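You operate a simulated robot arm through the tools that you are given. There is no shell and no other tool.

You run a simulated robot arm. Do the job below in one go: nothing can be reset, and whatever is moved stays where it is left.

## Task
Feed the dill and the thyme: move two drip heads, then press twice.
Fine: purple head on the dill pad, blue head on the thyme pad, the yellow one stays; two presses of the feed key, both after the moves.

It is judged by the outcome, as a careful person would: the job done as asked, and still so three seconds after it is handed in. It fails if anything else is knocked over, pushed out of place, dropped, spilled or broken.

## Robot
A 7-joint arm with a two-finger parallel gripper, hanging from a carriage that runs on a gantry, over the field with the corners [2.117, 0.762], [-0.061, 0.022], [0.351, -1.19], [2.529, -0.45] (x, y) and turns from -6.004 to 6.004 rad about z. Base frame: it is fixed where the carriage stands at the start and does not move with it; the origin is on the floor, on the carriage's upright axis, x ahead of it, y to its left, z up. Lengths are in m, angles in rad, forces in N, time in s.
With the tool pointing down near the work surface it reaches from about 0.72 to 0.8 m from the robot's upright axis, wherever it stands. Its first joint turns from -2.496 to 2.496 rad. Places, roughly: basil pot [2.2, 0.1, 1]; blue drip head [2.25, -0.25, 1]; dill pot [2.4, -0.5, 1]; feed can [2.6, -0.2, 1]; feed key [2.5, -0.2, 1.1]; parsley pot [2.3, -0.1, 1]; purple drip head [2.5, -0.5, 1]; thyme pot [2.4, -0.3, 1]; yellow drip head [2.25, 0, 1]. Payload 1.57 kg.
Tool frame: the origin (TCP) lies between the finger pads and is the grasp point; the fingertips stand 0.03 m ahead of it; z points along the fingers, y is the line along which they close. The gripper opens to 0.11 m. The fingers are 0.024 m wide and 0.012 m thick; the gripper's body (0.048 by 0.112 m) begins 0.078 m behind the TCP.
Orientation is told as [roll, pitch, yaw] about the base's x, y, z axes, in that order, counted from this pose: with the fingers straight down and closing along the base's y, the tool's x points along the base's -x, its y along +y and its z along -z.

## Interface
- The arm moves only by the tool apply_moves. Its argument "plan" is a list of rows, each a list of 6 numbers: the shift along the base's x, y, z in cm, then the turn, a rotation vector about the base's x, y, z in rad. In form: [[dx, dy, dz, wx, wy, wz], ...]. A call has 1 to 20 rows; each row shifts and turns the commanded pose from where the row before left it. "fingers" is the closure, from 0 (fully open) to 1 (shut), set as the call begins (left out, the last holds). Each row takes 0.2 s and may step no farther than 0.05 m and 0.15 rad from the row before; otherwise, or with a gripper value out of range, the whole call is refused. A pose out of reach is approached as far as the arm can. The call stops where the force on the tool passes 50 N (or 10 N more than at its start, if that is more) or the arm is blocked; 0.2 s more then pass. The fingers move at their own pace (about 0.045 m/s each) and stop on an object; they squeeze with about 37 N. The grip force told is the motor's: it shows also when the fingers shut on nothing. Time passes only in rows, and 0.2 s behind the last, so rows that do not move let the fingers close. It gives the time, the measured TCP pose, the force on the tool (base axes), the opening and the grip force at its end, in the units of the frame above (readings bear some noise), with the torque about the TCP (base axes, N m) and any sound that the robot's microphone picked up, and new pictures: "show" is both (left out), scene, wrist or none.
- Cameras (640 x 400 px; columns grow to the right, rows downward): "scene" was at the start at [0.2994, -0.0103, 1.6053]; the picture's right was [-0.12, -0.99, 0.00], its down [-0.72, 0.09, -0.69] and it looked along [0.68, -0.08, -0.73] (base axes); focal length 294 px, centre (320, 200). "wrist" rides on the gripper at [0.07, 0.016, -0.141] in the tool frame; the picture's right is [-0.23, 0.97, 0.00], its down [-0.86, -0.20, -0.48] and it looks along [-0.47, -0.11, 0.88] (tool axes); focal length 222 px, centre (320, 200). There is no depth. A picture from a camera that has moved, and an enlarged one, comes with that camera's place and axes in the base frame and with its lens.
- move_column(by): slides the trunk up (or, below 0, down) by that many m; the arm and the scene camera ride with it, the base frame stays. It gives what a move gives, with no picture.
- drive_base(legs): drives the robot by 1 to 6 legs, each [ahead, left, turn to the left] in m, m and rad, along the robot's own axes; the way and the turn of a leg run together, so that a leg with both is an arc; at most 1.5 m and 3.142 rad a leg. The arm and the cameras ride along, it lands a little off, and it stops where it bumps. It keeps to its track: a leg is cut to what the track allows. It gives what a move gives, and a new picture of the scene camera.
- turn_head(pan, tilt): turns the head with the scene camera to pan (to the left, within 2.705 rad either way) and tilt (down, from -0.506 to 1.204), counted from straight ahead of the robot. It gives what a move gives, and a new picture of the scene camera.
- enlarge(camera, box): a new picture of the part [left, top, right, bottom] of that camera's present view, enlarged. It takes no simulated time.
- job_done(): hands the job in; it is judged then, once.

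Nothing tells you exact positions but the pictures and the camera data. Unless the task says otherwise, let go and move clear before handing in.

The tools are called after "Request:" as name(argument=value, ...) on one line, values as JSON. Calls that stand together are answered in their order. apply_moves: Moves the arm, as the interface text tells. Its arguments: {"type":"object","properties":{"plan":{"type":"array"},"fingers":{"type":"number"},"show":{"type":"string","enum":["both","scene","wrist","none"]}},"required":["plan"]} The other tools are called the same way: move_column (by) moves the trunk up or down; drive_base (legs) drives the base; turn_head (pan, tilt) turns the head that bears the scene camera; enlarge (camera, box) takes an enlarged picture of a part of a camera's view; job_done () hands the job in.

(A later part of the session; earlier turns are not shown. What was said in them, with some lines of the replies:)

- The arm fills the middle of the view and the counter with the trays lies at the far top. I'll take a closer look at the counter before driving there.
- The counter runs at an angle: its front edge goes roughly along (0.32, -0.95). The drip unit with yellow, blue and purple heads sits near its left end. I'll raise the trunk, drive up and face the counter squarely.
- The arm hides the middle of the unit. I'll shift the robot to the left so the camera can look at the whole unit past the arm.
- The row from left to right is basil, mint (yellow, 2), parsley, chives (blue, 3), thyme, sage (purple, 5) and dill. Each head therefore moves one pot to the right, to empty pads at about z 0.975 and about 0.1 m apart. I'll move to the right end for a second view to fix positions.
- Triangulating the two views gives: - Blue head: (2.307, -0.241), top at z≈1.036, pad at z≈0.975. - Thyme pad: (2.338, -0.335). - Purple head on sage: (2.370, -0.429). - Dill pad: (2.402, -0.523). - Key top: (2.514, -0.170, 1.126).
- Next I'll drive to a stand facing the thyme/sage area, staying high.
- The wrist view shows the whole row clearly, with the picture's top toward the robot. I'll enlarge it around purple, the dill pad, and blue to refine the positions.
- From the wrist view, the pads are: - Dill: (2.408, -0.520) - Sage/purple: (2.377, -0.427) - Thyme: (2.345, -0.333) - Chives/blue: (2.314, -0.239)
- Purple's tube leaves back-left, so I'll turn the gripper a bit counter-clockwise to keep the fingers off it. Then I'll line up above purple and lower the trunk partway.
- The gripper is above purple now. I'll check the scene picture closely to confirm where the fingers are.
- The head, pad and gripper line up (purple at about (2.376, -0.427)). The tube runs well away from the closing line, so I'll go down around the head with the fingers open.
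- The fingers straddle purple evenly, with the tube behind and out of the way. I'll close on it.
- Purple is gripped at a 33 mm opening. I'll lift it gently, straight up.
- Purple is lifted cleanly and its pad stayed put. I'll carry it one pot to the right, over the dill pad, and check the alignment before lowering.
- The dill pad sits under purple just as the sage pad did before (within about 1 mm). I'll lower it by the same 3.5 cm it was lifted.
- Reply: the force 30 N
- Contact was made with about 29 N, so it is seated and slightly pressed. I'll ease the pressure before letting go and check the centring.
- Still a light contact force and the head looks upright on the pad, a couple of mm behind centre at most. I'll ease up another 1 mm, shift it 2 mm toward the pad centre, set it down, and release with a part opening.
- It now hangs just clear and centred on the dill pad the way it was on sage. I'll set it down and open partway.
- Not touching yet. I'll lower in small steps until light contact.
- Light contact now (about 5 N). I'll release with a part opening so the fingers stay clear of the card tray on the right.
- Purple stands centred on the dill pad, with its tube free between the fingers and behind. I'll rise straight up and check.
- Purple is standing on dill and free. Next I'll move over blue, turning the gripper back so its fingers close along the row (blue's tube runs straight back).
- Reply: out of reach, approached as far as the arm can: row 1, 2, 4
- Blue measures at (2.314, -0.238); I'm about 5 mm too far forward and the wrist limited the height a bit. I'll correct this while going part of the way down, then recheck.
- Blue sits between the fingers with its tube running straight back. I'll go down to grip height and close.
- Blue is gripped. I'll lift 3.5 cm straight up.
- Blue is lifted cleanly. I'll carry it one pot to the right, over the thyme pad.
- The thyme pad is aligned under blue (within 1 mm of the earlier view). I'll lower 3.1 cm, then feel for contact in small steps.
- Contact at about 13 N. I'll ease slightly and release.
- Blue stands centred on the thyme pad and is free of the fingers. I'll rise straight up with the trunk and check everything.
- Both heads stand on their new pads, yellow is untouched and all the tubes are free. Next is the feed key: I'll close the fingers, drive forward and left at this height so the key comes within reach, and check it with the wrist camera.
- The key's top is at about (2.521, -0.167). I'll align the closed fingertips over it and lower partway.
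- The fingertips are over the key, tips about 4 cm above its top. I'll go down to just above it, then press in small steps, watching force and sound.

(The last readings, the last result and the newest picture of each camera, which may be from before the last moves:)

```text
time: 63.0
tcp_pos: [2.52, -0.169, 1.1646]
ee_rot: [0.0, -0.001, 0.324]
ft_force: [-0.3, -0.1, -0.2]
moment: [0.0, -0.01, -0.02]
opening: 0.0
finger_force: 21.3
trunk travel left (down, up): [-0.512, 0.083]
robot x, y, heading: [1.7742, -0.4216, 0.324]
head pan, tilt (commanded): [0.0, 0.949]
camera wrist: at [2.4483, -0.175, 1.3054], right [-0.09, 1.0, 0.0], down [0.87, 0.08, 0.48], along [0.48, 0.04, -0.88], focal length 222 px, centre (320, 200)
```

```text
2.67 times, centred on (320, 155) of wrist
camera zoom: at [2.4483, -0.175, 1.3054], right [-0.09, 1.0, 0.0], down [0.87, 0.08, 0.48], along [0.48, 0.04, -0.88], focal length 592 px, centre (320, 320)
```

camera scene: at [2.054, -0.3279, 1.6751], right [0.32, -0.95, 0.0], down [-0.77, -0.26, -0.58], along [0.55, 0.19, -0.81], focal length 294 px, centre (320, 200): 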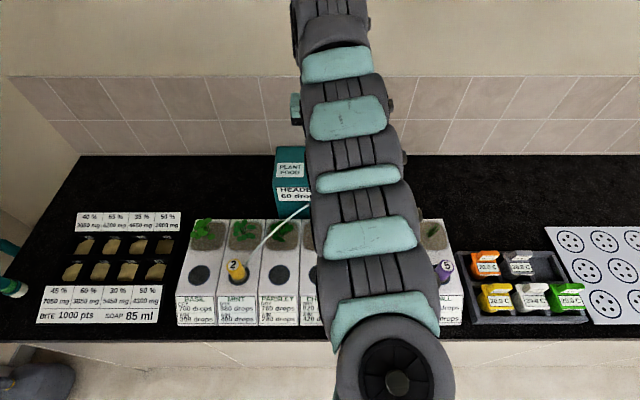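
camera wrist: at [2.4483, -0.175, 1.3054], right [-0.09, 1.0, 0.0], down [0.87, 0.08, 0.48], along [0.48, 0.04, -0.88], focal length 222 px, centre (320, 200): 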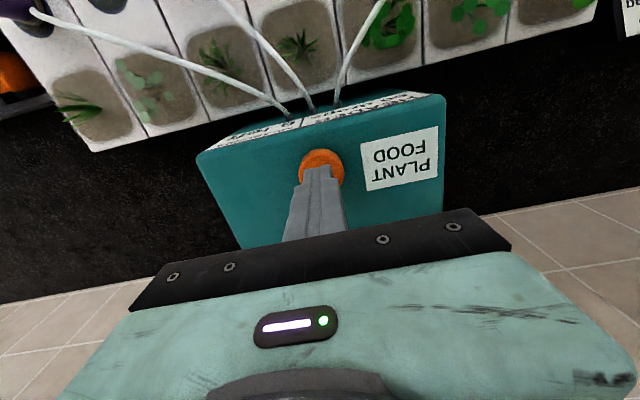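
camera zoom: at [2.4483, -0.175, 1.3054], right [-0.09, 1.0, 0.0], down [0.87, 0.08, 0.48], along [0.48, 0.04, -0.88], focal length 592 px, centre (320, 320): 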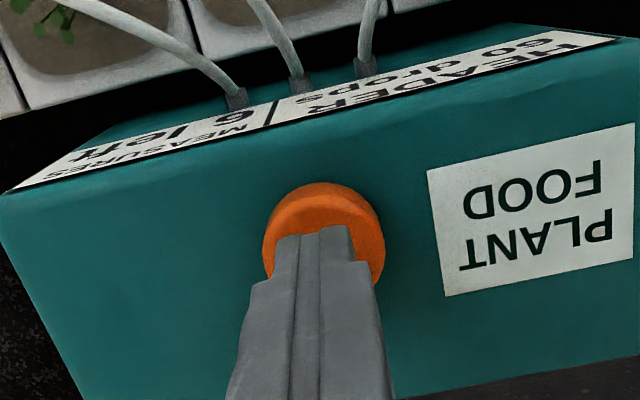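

Request:
apply_moves(plan=[[0, 0, -0.3, 0, 0, 0], [0, 0, -0.3, 0, 0, 0], [0, 0, -0.2, 0, 0, 0], [0, 0, 0, 0, 0, 0]], show="wrist")

Request:
enlarge(camera="wrist", box=[200, 80, 440, 230])

```text
time: 64.0
tcp_pos: [2.5195, -0.1678, 1.1553]
ee_rot: [0.0, 0.001, 0.322]
ft_force: [-1.4, -0.9, 0.0]
moment: [0.01, 0.0, 0.01]
opening: 0.0
finger_force: 21.2
trunk travel left (down, up): [-0.512, 0.083]
robot x, y, heading: [1.7783, -0.4212, 0.324]
head pan, tilt (commanded): [0.0, 0.949]
camera wrist: at [2.4479, -0.174, 1.297], right [-0.09, 1.0, 0.0], down [0.87, 0.08, 0.48], along [0.48, 0.04, -0.88], focal length 222 px, centre (320, 200)
```

wrist: 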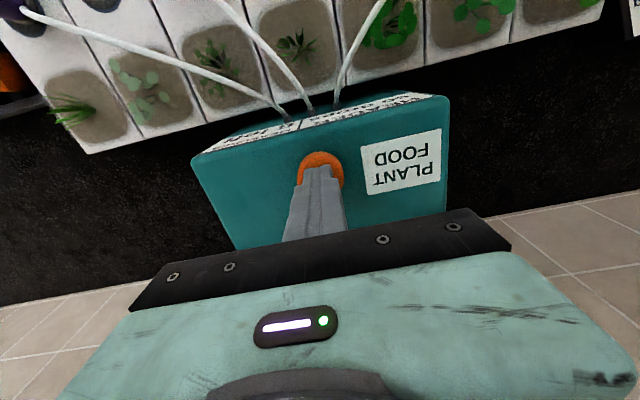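

```text
2.67 times, centred on (320, 155) of wrist
camera zoom: at [2.4479, -0.174, 1.297], right [-0.09, 1.0, 0.0], down [0.87, 0.08, 0.48], along [0.48, 0.04, -0.88], focal length 592 px, centre (320, 320)
```

zoom: 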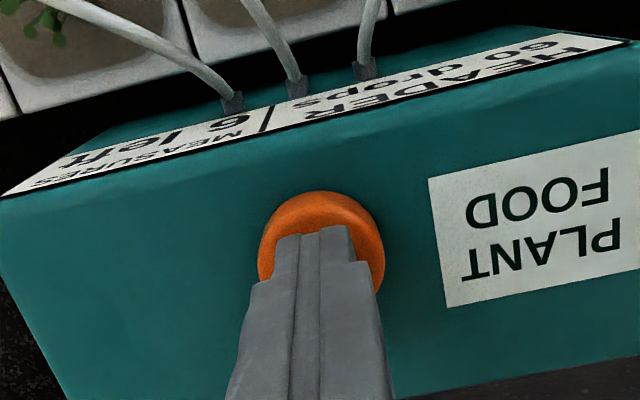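

The tips are just about at the key's top. I'll continue pressing in 1.5 mm steps.

Request:
apply_moves(plan=[[0, 0, -0.15, 0, 0, 0], [0, 0, -0.15, 0, 0, 0], [0, 0, 0, 0, 0, 0]], show="none")

```text
time: 64.8
tcp_pos: [2.5204, -0.169, 1.1526]
ee_rot: [-0.001, -0.001, 0.323]
ft_force: [0.6, 0.6, -0.5]
moment: [-0.02, 0.0, -0.02]
opening: 0.0
finger_force: 21.0
trunk travel left (down, up): [-0.512, 0.083]
robot x, y, heading: [1.7746, -0.4208, 0.328]
head pan, tilt (commanded): [0.0, 0.949]
```

Request:
apply_moves(plan=[[0, 0, -0.15, 0, 0, 0], [0, 0, -0.15, 0, 0, 0], [0, 0, 0, 0, 0, 0]], show="none")

```text
time: 65.6
tcp_pos: [2.521, -0.1674, 1.1513]
ee_rot: [0.001, 0.002, 0.323]
ft_force: [0.8, -0.9, 1.0]
moment: [0.0, 0.01, 0.03]
opening: 0.0001
finger_force: 21.4
trunk travel left (down, up): [-0.512, 0.083]
robot x, y, heading: [1.7768, -0.4233, 0.323]
head pan, tilt (commanded): [0.0, 0.949]
```

No contact yet. I'll keep going gently.

Request:
apply_moves(plan=[[0, 0, -0.15, 0, 0, 0], [0, 0, -0.15, 0, 0, 0], [0, 0, 0, 0, 0, 0]], show="wrist")

Request:
enlarge(camera="wrist", box=[240, 100, 400, 200])

```text
time: 66.4
tcp_pos: [2.521, -0.1681, 1.1463]
ee_rot: [-0.001, -0.001, 0.324]
ft_force: [-1.4, -0.8, 1.7]
moment: [0.0, 0.02, 0.02]
opening: 0.0
finger_force: 21.4
trunk travel left (down, up): [-0.512, 0.083]
robot x, y, heading: [1.7818, -0.4204, 0.324]
head pan, tilt (commanded): [0.0, 0.949]
heard: click
camera wrist: at [2.448, -0.174, 1.2882], right [-0.09, 1.0, 0.0], down [0.87, 0.08, 0.48], along [0.48, 0.04, -0.88], focal length 222 px, centre (320, 200)
```

wrist: 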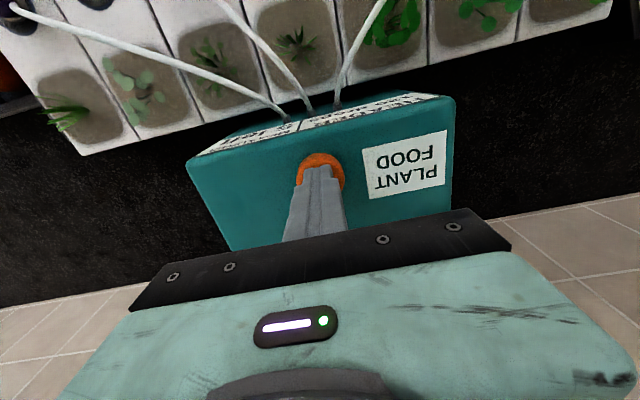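

```text
4.00 times, centred on (320, 150) of wrist
camera zoom: at [2.448, -0.174, 1.2882], right [-0.09, 1.0, 0.0], down [0.87, 0.08, 0.48], along [0.48, 0.04, -0.88], focal length 888 px, centre (320, 400)
```

zoom: 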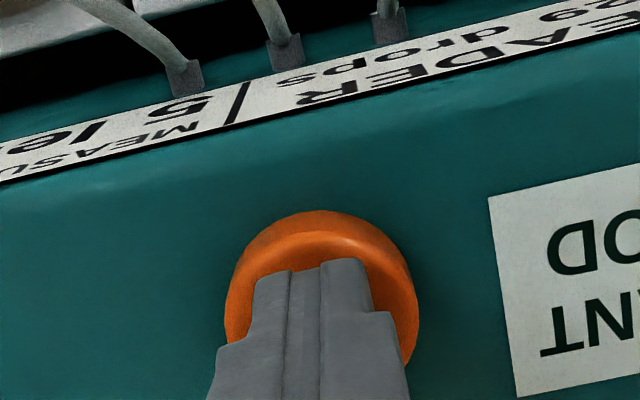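

A click was heard and the counter now reads 5 left, so the first press is registered. I'll lift fully off the key.

Request:
apply_moves(plan=[[0, 0, 0.6, 0, 0, 0], [0, 0, 0.7, 0, 0, 0], [0, 0, 0.7, 0, 0, 0], [0, 0, 0, 0, 0, 0], [0, 0, 0, 0, 0, 0], [0, 0, 0, 0, 0, 0]], show="wrist")

Request:
enlarge(camera="wrist", box=[180, 60, 480, 210])

```text
time: 67.8
tcp_pos: [2.5191, -0.1669, 1.1676]
ee_rot: [0.0, -0.001, 0.323]
ft_force: [-0.5, -0.1, -0.1]
moment: [0.01, -0.01, -0.02]
opening: 0.0001
finger_force: 21.5
trunk travel left (down, up): [-0.512, 0.083]
robot x, y, heading: [1.7786, -0.4224, 0.325]
head pan, tilt (commanded): [0.0, 0.949]
camera wrist: at [2.4474, -0.1741, 1.3082], right [-0.09, 1.0, 0.0], down [0.87, 0.08, 0.48], along [0.48, 0.04, -0.88], focal length 222 px, centre (320, 200)
```

wrist: 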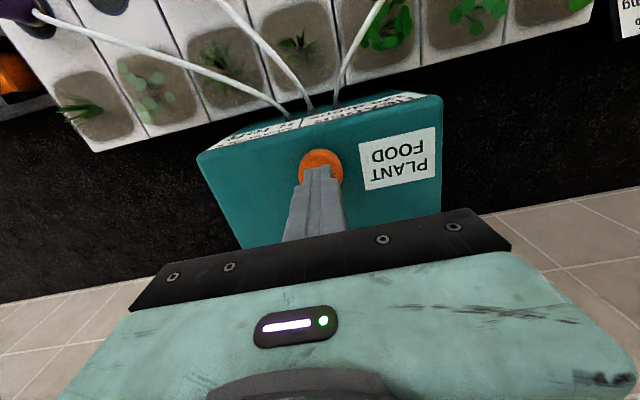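

```text
2.13 times, centred on (330, 135) of wrist
camera zoom: at [2.4474, -0.1741, 1.3082], right [-0.09, 1.0, 0.0], down [0.87, 0.08, 0.48], along [0.48, 0.04, -0.88], focal length 474 px, centre (299, 339)
```

zoom: 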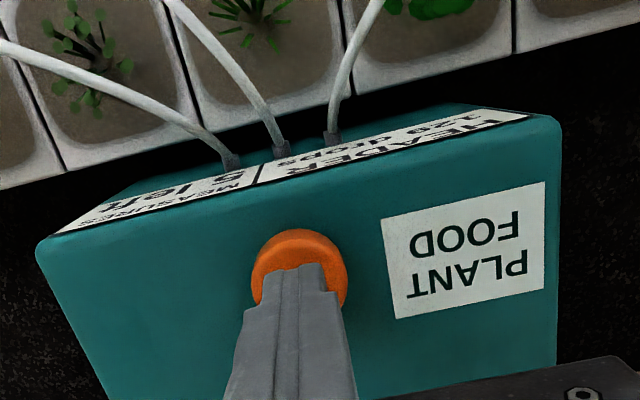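

The key sprang back and the counter reads 5 left. I'll do the second press with the same stroke.

Request:
apply_moves(plan=[[0, 0, -0.6, 0, 0, 0], [0, 0, -0.6, 0, 0, 0], [0, 0, -0.3, 0, 0, 0], [0, 0, -0.2, 0, 0, 0], [0, 0, -0.15, 0, 0, 0], [0, 0, -0.15, 0, 0, 0], [0, 0, 0, 0, 0, 0]], show="wrist")

Request:
enlarge(camera="wrist", box=[180, 60, 480, 210])

```text
time: 69.4
tcp_pos: [2.5199, -0.1681, 1.1471]
ee_rot: [0.002, -0.001, 0.322]
ft_force: [-0.7, -0.7, 2.0]
moment: [-0.01, 0.04, -0.03]
opening: 0.0
finger_force: 21.2
trunk travel left (down, up): [-0.512, 0.083]
robot x, y, heading: [1.7784, -0.4152, 0.325]
head pan, tilt (commanded): [0.0, 0.949]
heard: click
camera wrist: at [2.4481, -0.174, 1.2886], right [-0.09, 1.0, 0.0], down [0.87, 0.08, 0.48], along [0.48, 0.04, -0.88], focal length 222 px, centre (320, 200)
```

wrist: 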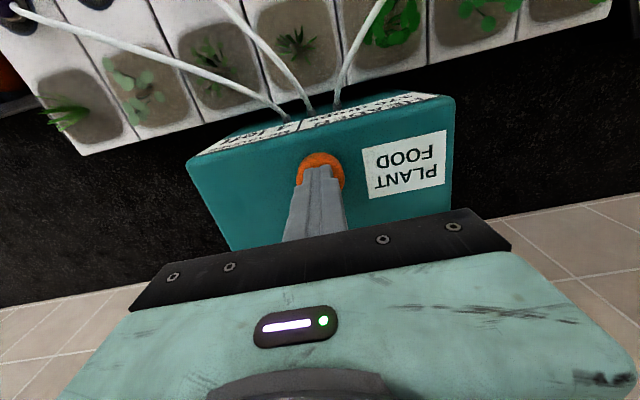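

```text
2.13 times, centred on (330, 135) of wrist
camera zoom: at [2.4481, -0.174, 1.2886], right [-0.09, 1.0, 0.0], down [0.87, 0.08, 0.48], along [0.48, 0.04, -0.88], focal length 474 px, centre (299, 339)
```

zoom: 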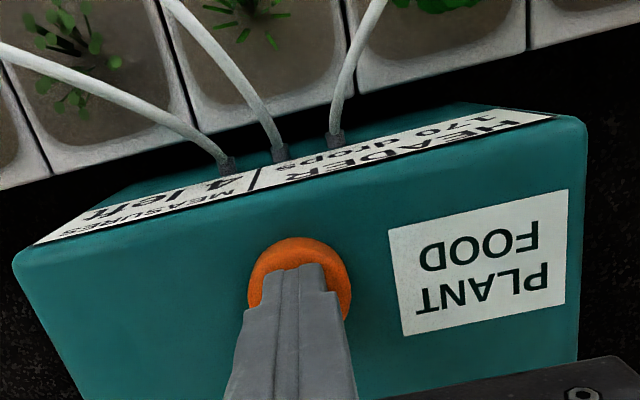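

Second click heard, and the counter reads 4 left. I'll rise off the key, back away, and take a final look at everything.

Request:
apply_moves(plan=[[0, 0, 0.7, 0, 0, 0], [0, 0, 1, 0, 0, 0], [0, 0, 2, 0, 0, 0], [0, 0, 2, 0, 0, 0], [0, 0, 0, 0, 0, 0]], show="none")

Request:
move_column(by=0.08)

Request:
drive_base(legs=[[-0.45, 0, 0], [0, 0.45, 0]])

Request:
turn_head(pan=-0.5, tilt=0.75)

Request:
enlarge(camera="scene", box=[220, 100, 460, 250])

```text
time: 70.6
tcp_pos: [2.5188, -0.1678, 1.2044]
ee_rot: [0.001, 0.001, 0.321]
ft_force: [0.2, -0.7, -0.1]
moment: [0.0, 0.0, -0.02]
opening: 0.0
finger_force: 21.2
trunk travel left (down, up): [-0.512, 0.083]
robot x, y, heading: [1.7772, -0.4202, 0.327]
head pan, tilt (commanded): [0.0, 0.949]
```

```text
time: 71.8
tcp_pos: [2.5213, -0.1679, 1.2834]
ee_rot: [-0.001, 0.0, 0.321]
ft_force: [-0.9, -0.6, -0.2]
moment: [0.0, -0.01, 0.02]
opening: 0.0
finger_force: 21.2
trunk travel left (down, up): [-0.592, 0.003]
robot x, y, heading: [1.7753, -0.4192, 0.324]
head pan, tilt (commanded): [0.0, 0.949]
```

```text
time: 76.8
tcp_pos: [1.9541, 0.1149, 1.2848]
ee_rot: [0.0, 0.0, 0.323]
ft_force: [0.2, 0.9, -0.6]
moment: [-0.01, 0.02, 0.01]
opening: 0.0
finger_force: 21.0
trunk travel left (down, up): [-0.592, 0.003]
robot x, y, heading: [1.2123, -0.1395, 0.328]
head pan, tilt (commanded): [0.0, 0.949]
camera scene: at [1.4873, -0.0447, 1.7551], right [0.32, -0.95, 0.0], down [-0.77, -0.26, -0.58], along [0.55, 0.19, -0.81], focal length 294 px, centre (320, 200)
```

scene: 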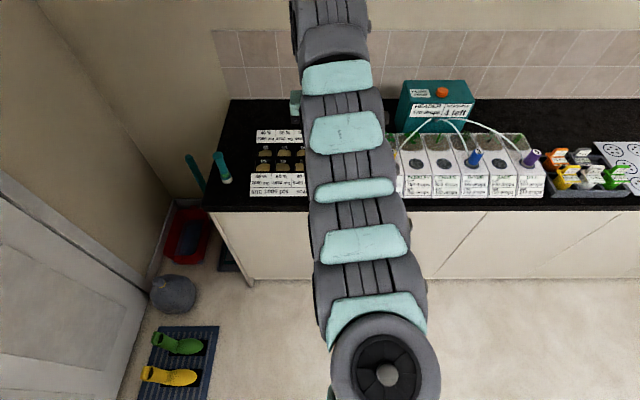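

```text
time: 77.7
tcp_pos: [1.954, 0.1145, 1.2849]
ee_rot: [-0.001, 0.0, 0.323]
ft_force: [0.1, -0.8, 0.2]
moment: [0.01, 0.02, 0.04]
opening: 0.0
finger_force: 20.7
trunk travel left (down, up): [-0.592, 0.003]
robot x, y, heading: [1.2092, -0.1364, 0.323]
head pan, tilt (commanded): [-0.499, 0.75]
camera scene: at [1.4999, -0.0822, 1.7706], right [-0.17, -0.98, 0.0], down [-0.67, 0.12, -0.73], along [0.72, -0.13, -0.68], focal length 294 px, centre (320, 200)
```

scene: 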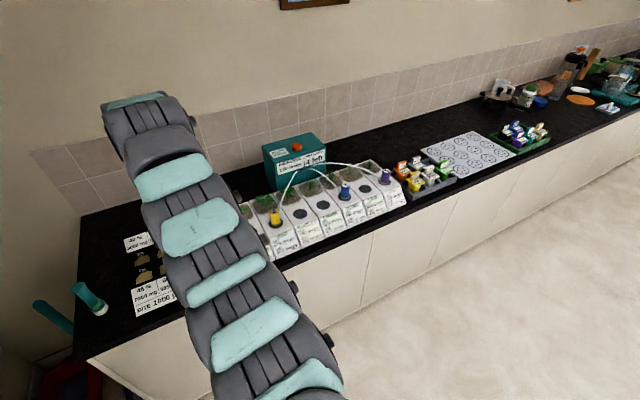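

```text
2.67 times, centred on (340, 175) of scene
camera zoom: at [1.4999, -0.0822, 1.7706], right [-0.17, -0.98, 0.0], down [-0.67, 0.12, -0.73], along [0.72, -0.13, -0.68], focal length 783 px, centre (267, 267)
```

zoom: 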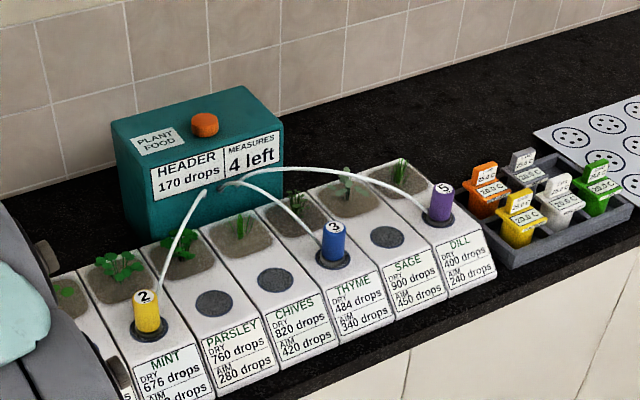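

The counter reads 4 left, purple is on dill, blue on thyme, yellow still on mint, and the card tray is undisturbed. I'll take a closer look at the head placements before handing in.

Request:
enlarge(camera="scene", box=[320, 150, 420, 220])

Request:
drive_base(legs=[[0, 0.25, 0]])

Request:
enlarge(camera="scene", box=[220, 100, 460, 250])

```text
5.71 times, centred on (370, 185) of scene
camera zoom: at [1.4999, -0.0822, 1.7706], right [-0.17, -0.98, 0.0], down [-0.67, 0.12, -0.73], along [0.72, -0.13, -0.68], focal length 1678 px, centre (34, 286)
```

zoom: 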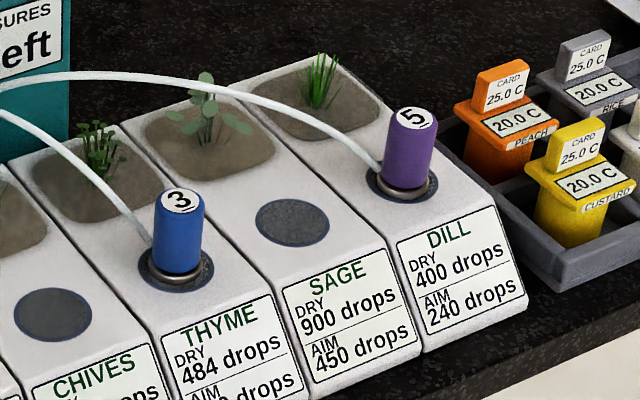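

```text
time: 79.5
tcp_pos: [1.8744, 0.352, 1.2841]
ee_rot: [0.001, -0.001, 0.322]
ft_force: [-0.2, -0.4, -0.3]
moment: [0.01, 0.04, 0.01]
opening: 0.0
finger_force: 21.6
trunk travel left (down, up): [-0.592, 0.003]
robot x, y, heading: [1.1325, 0.0994, 0.321]
head pan, tilt (commanded): [-0.499, 0.75]
camera scene: at [1.4208, 0.1535, 1.7706], right [-0.17, -0.98, 0.0], down [-0.67, 0.12, -0.73], along [0.72, -0.13, -0.68], focal length 294 px, centre (320, 200)
```

scene: 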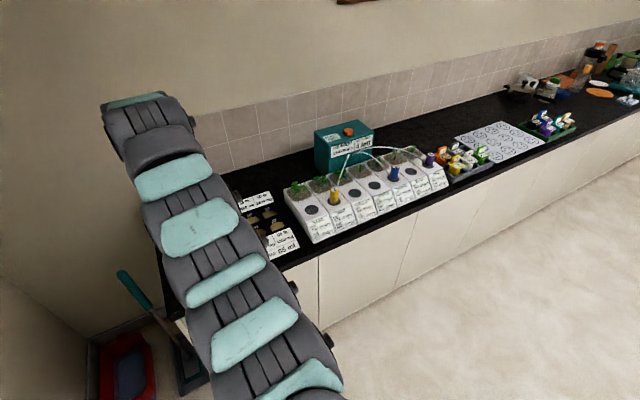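

```text
2.67 times, centred on (340, 175) of scene
camera zoom: at [1.4208, 0.1535, 1.7706], right [-0.17, -0.98, 0.0], down [-0.67, 0.12, -0.73], along [0.72, -0.13, -0.68], focal length 783 px, centre (267, 267)
```

zoom: 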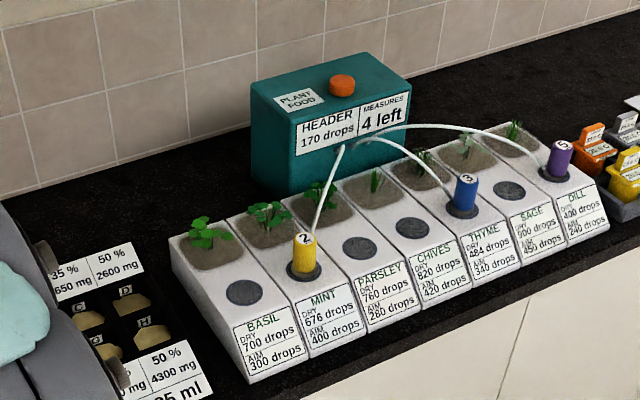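

Everything is stable: purple stands on dill, blue on thyme and yellow is still on mint. The key was pressed twice after the moves (6 → 4 left), nothing else shifted, and the arm is clear, so I'm handing in.

Request:
job_done()

```text
The job is handed in.
```

The job is done and handed in. The purple head is now on the dill pad, the blue head is on the thyme pad, and the yellow one stayed on mint.

I pressed the feed key twice, both after the moves. Each press clicked, and the counter went from 6 left to 4 left. Nothing else was moved or knocked, and the arm was clear when I handed in.

The labels show that two presses did not bring either plant down to its aim. I stopped at two presses because that is what you asked for.

| Plant | Dry before (drops) | Dry now (drops) | Aim (drops) |
|---|---|---|---|
| Dill | 840 | 400 | 240 |
| Thyme | 730 | 484 | 340 |

Mint was fed too, because the yellow head is on it: it went from 880 to 676 drops. The header reads 170 drops, up from 60.
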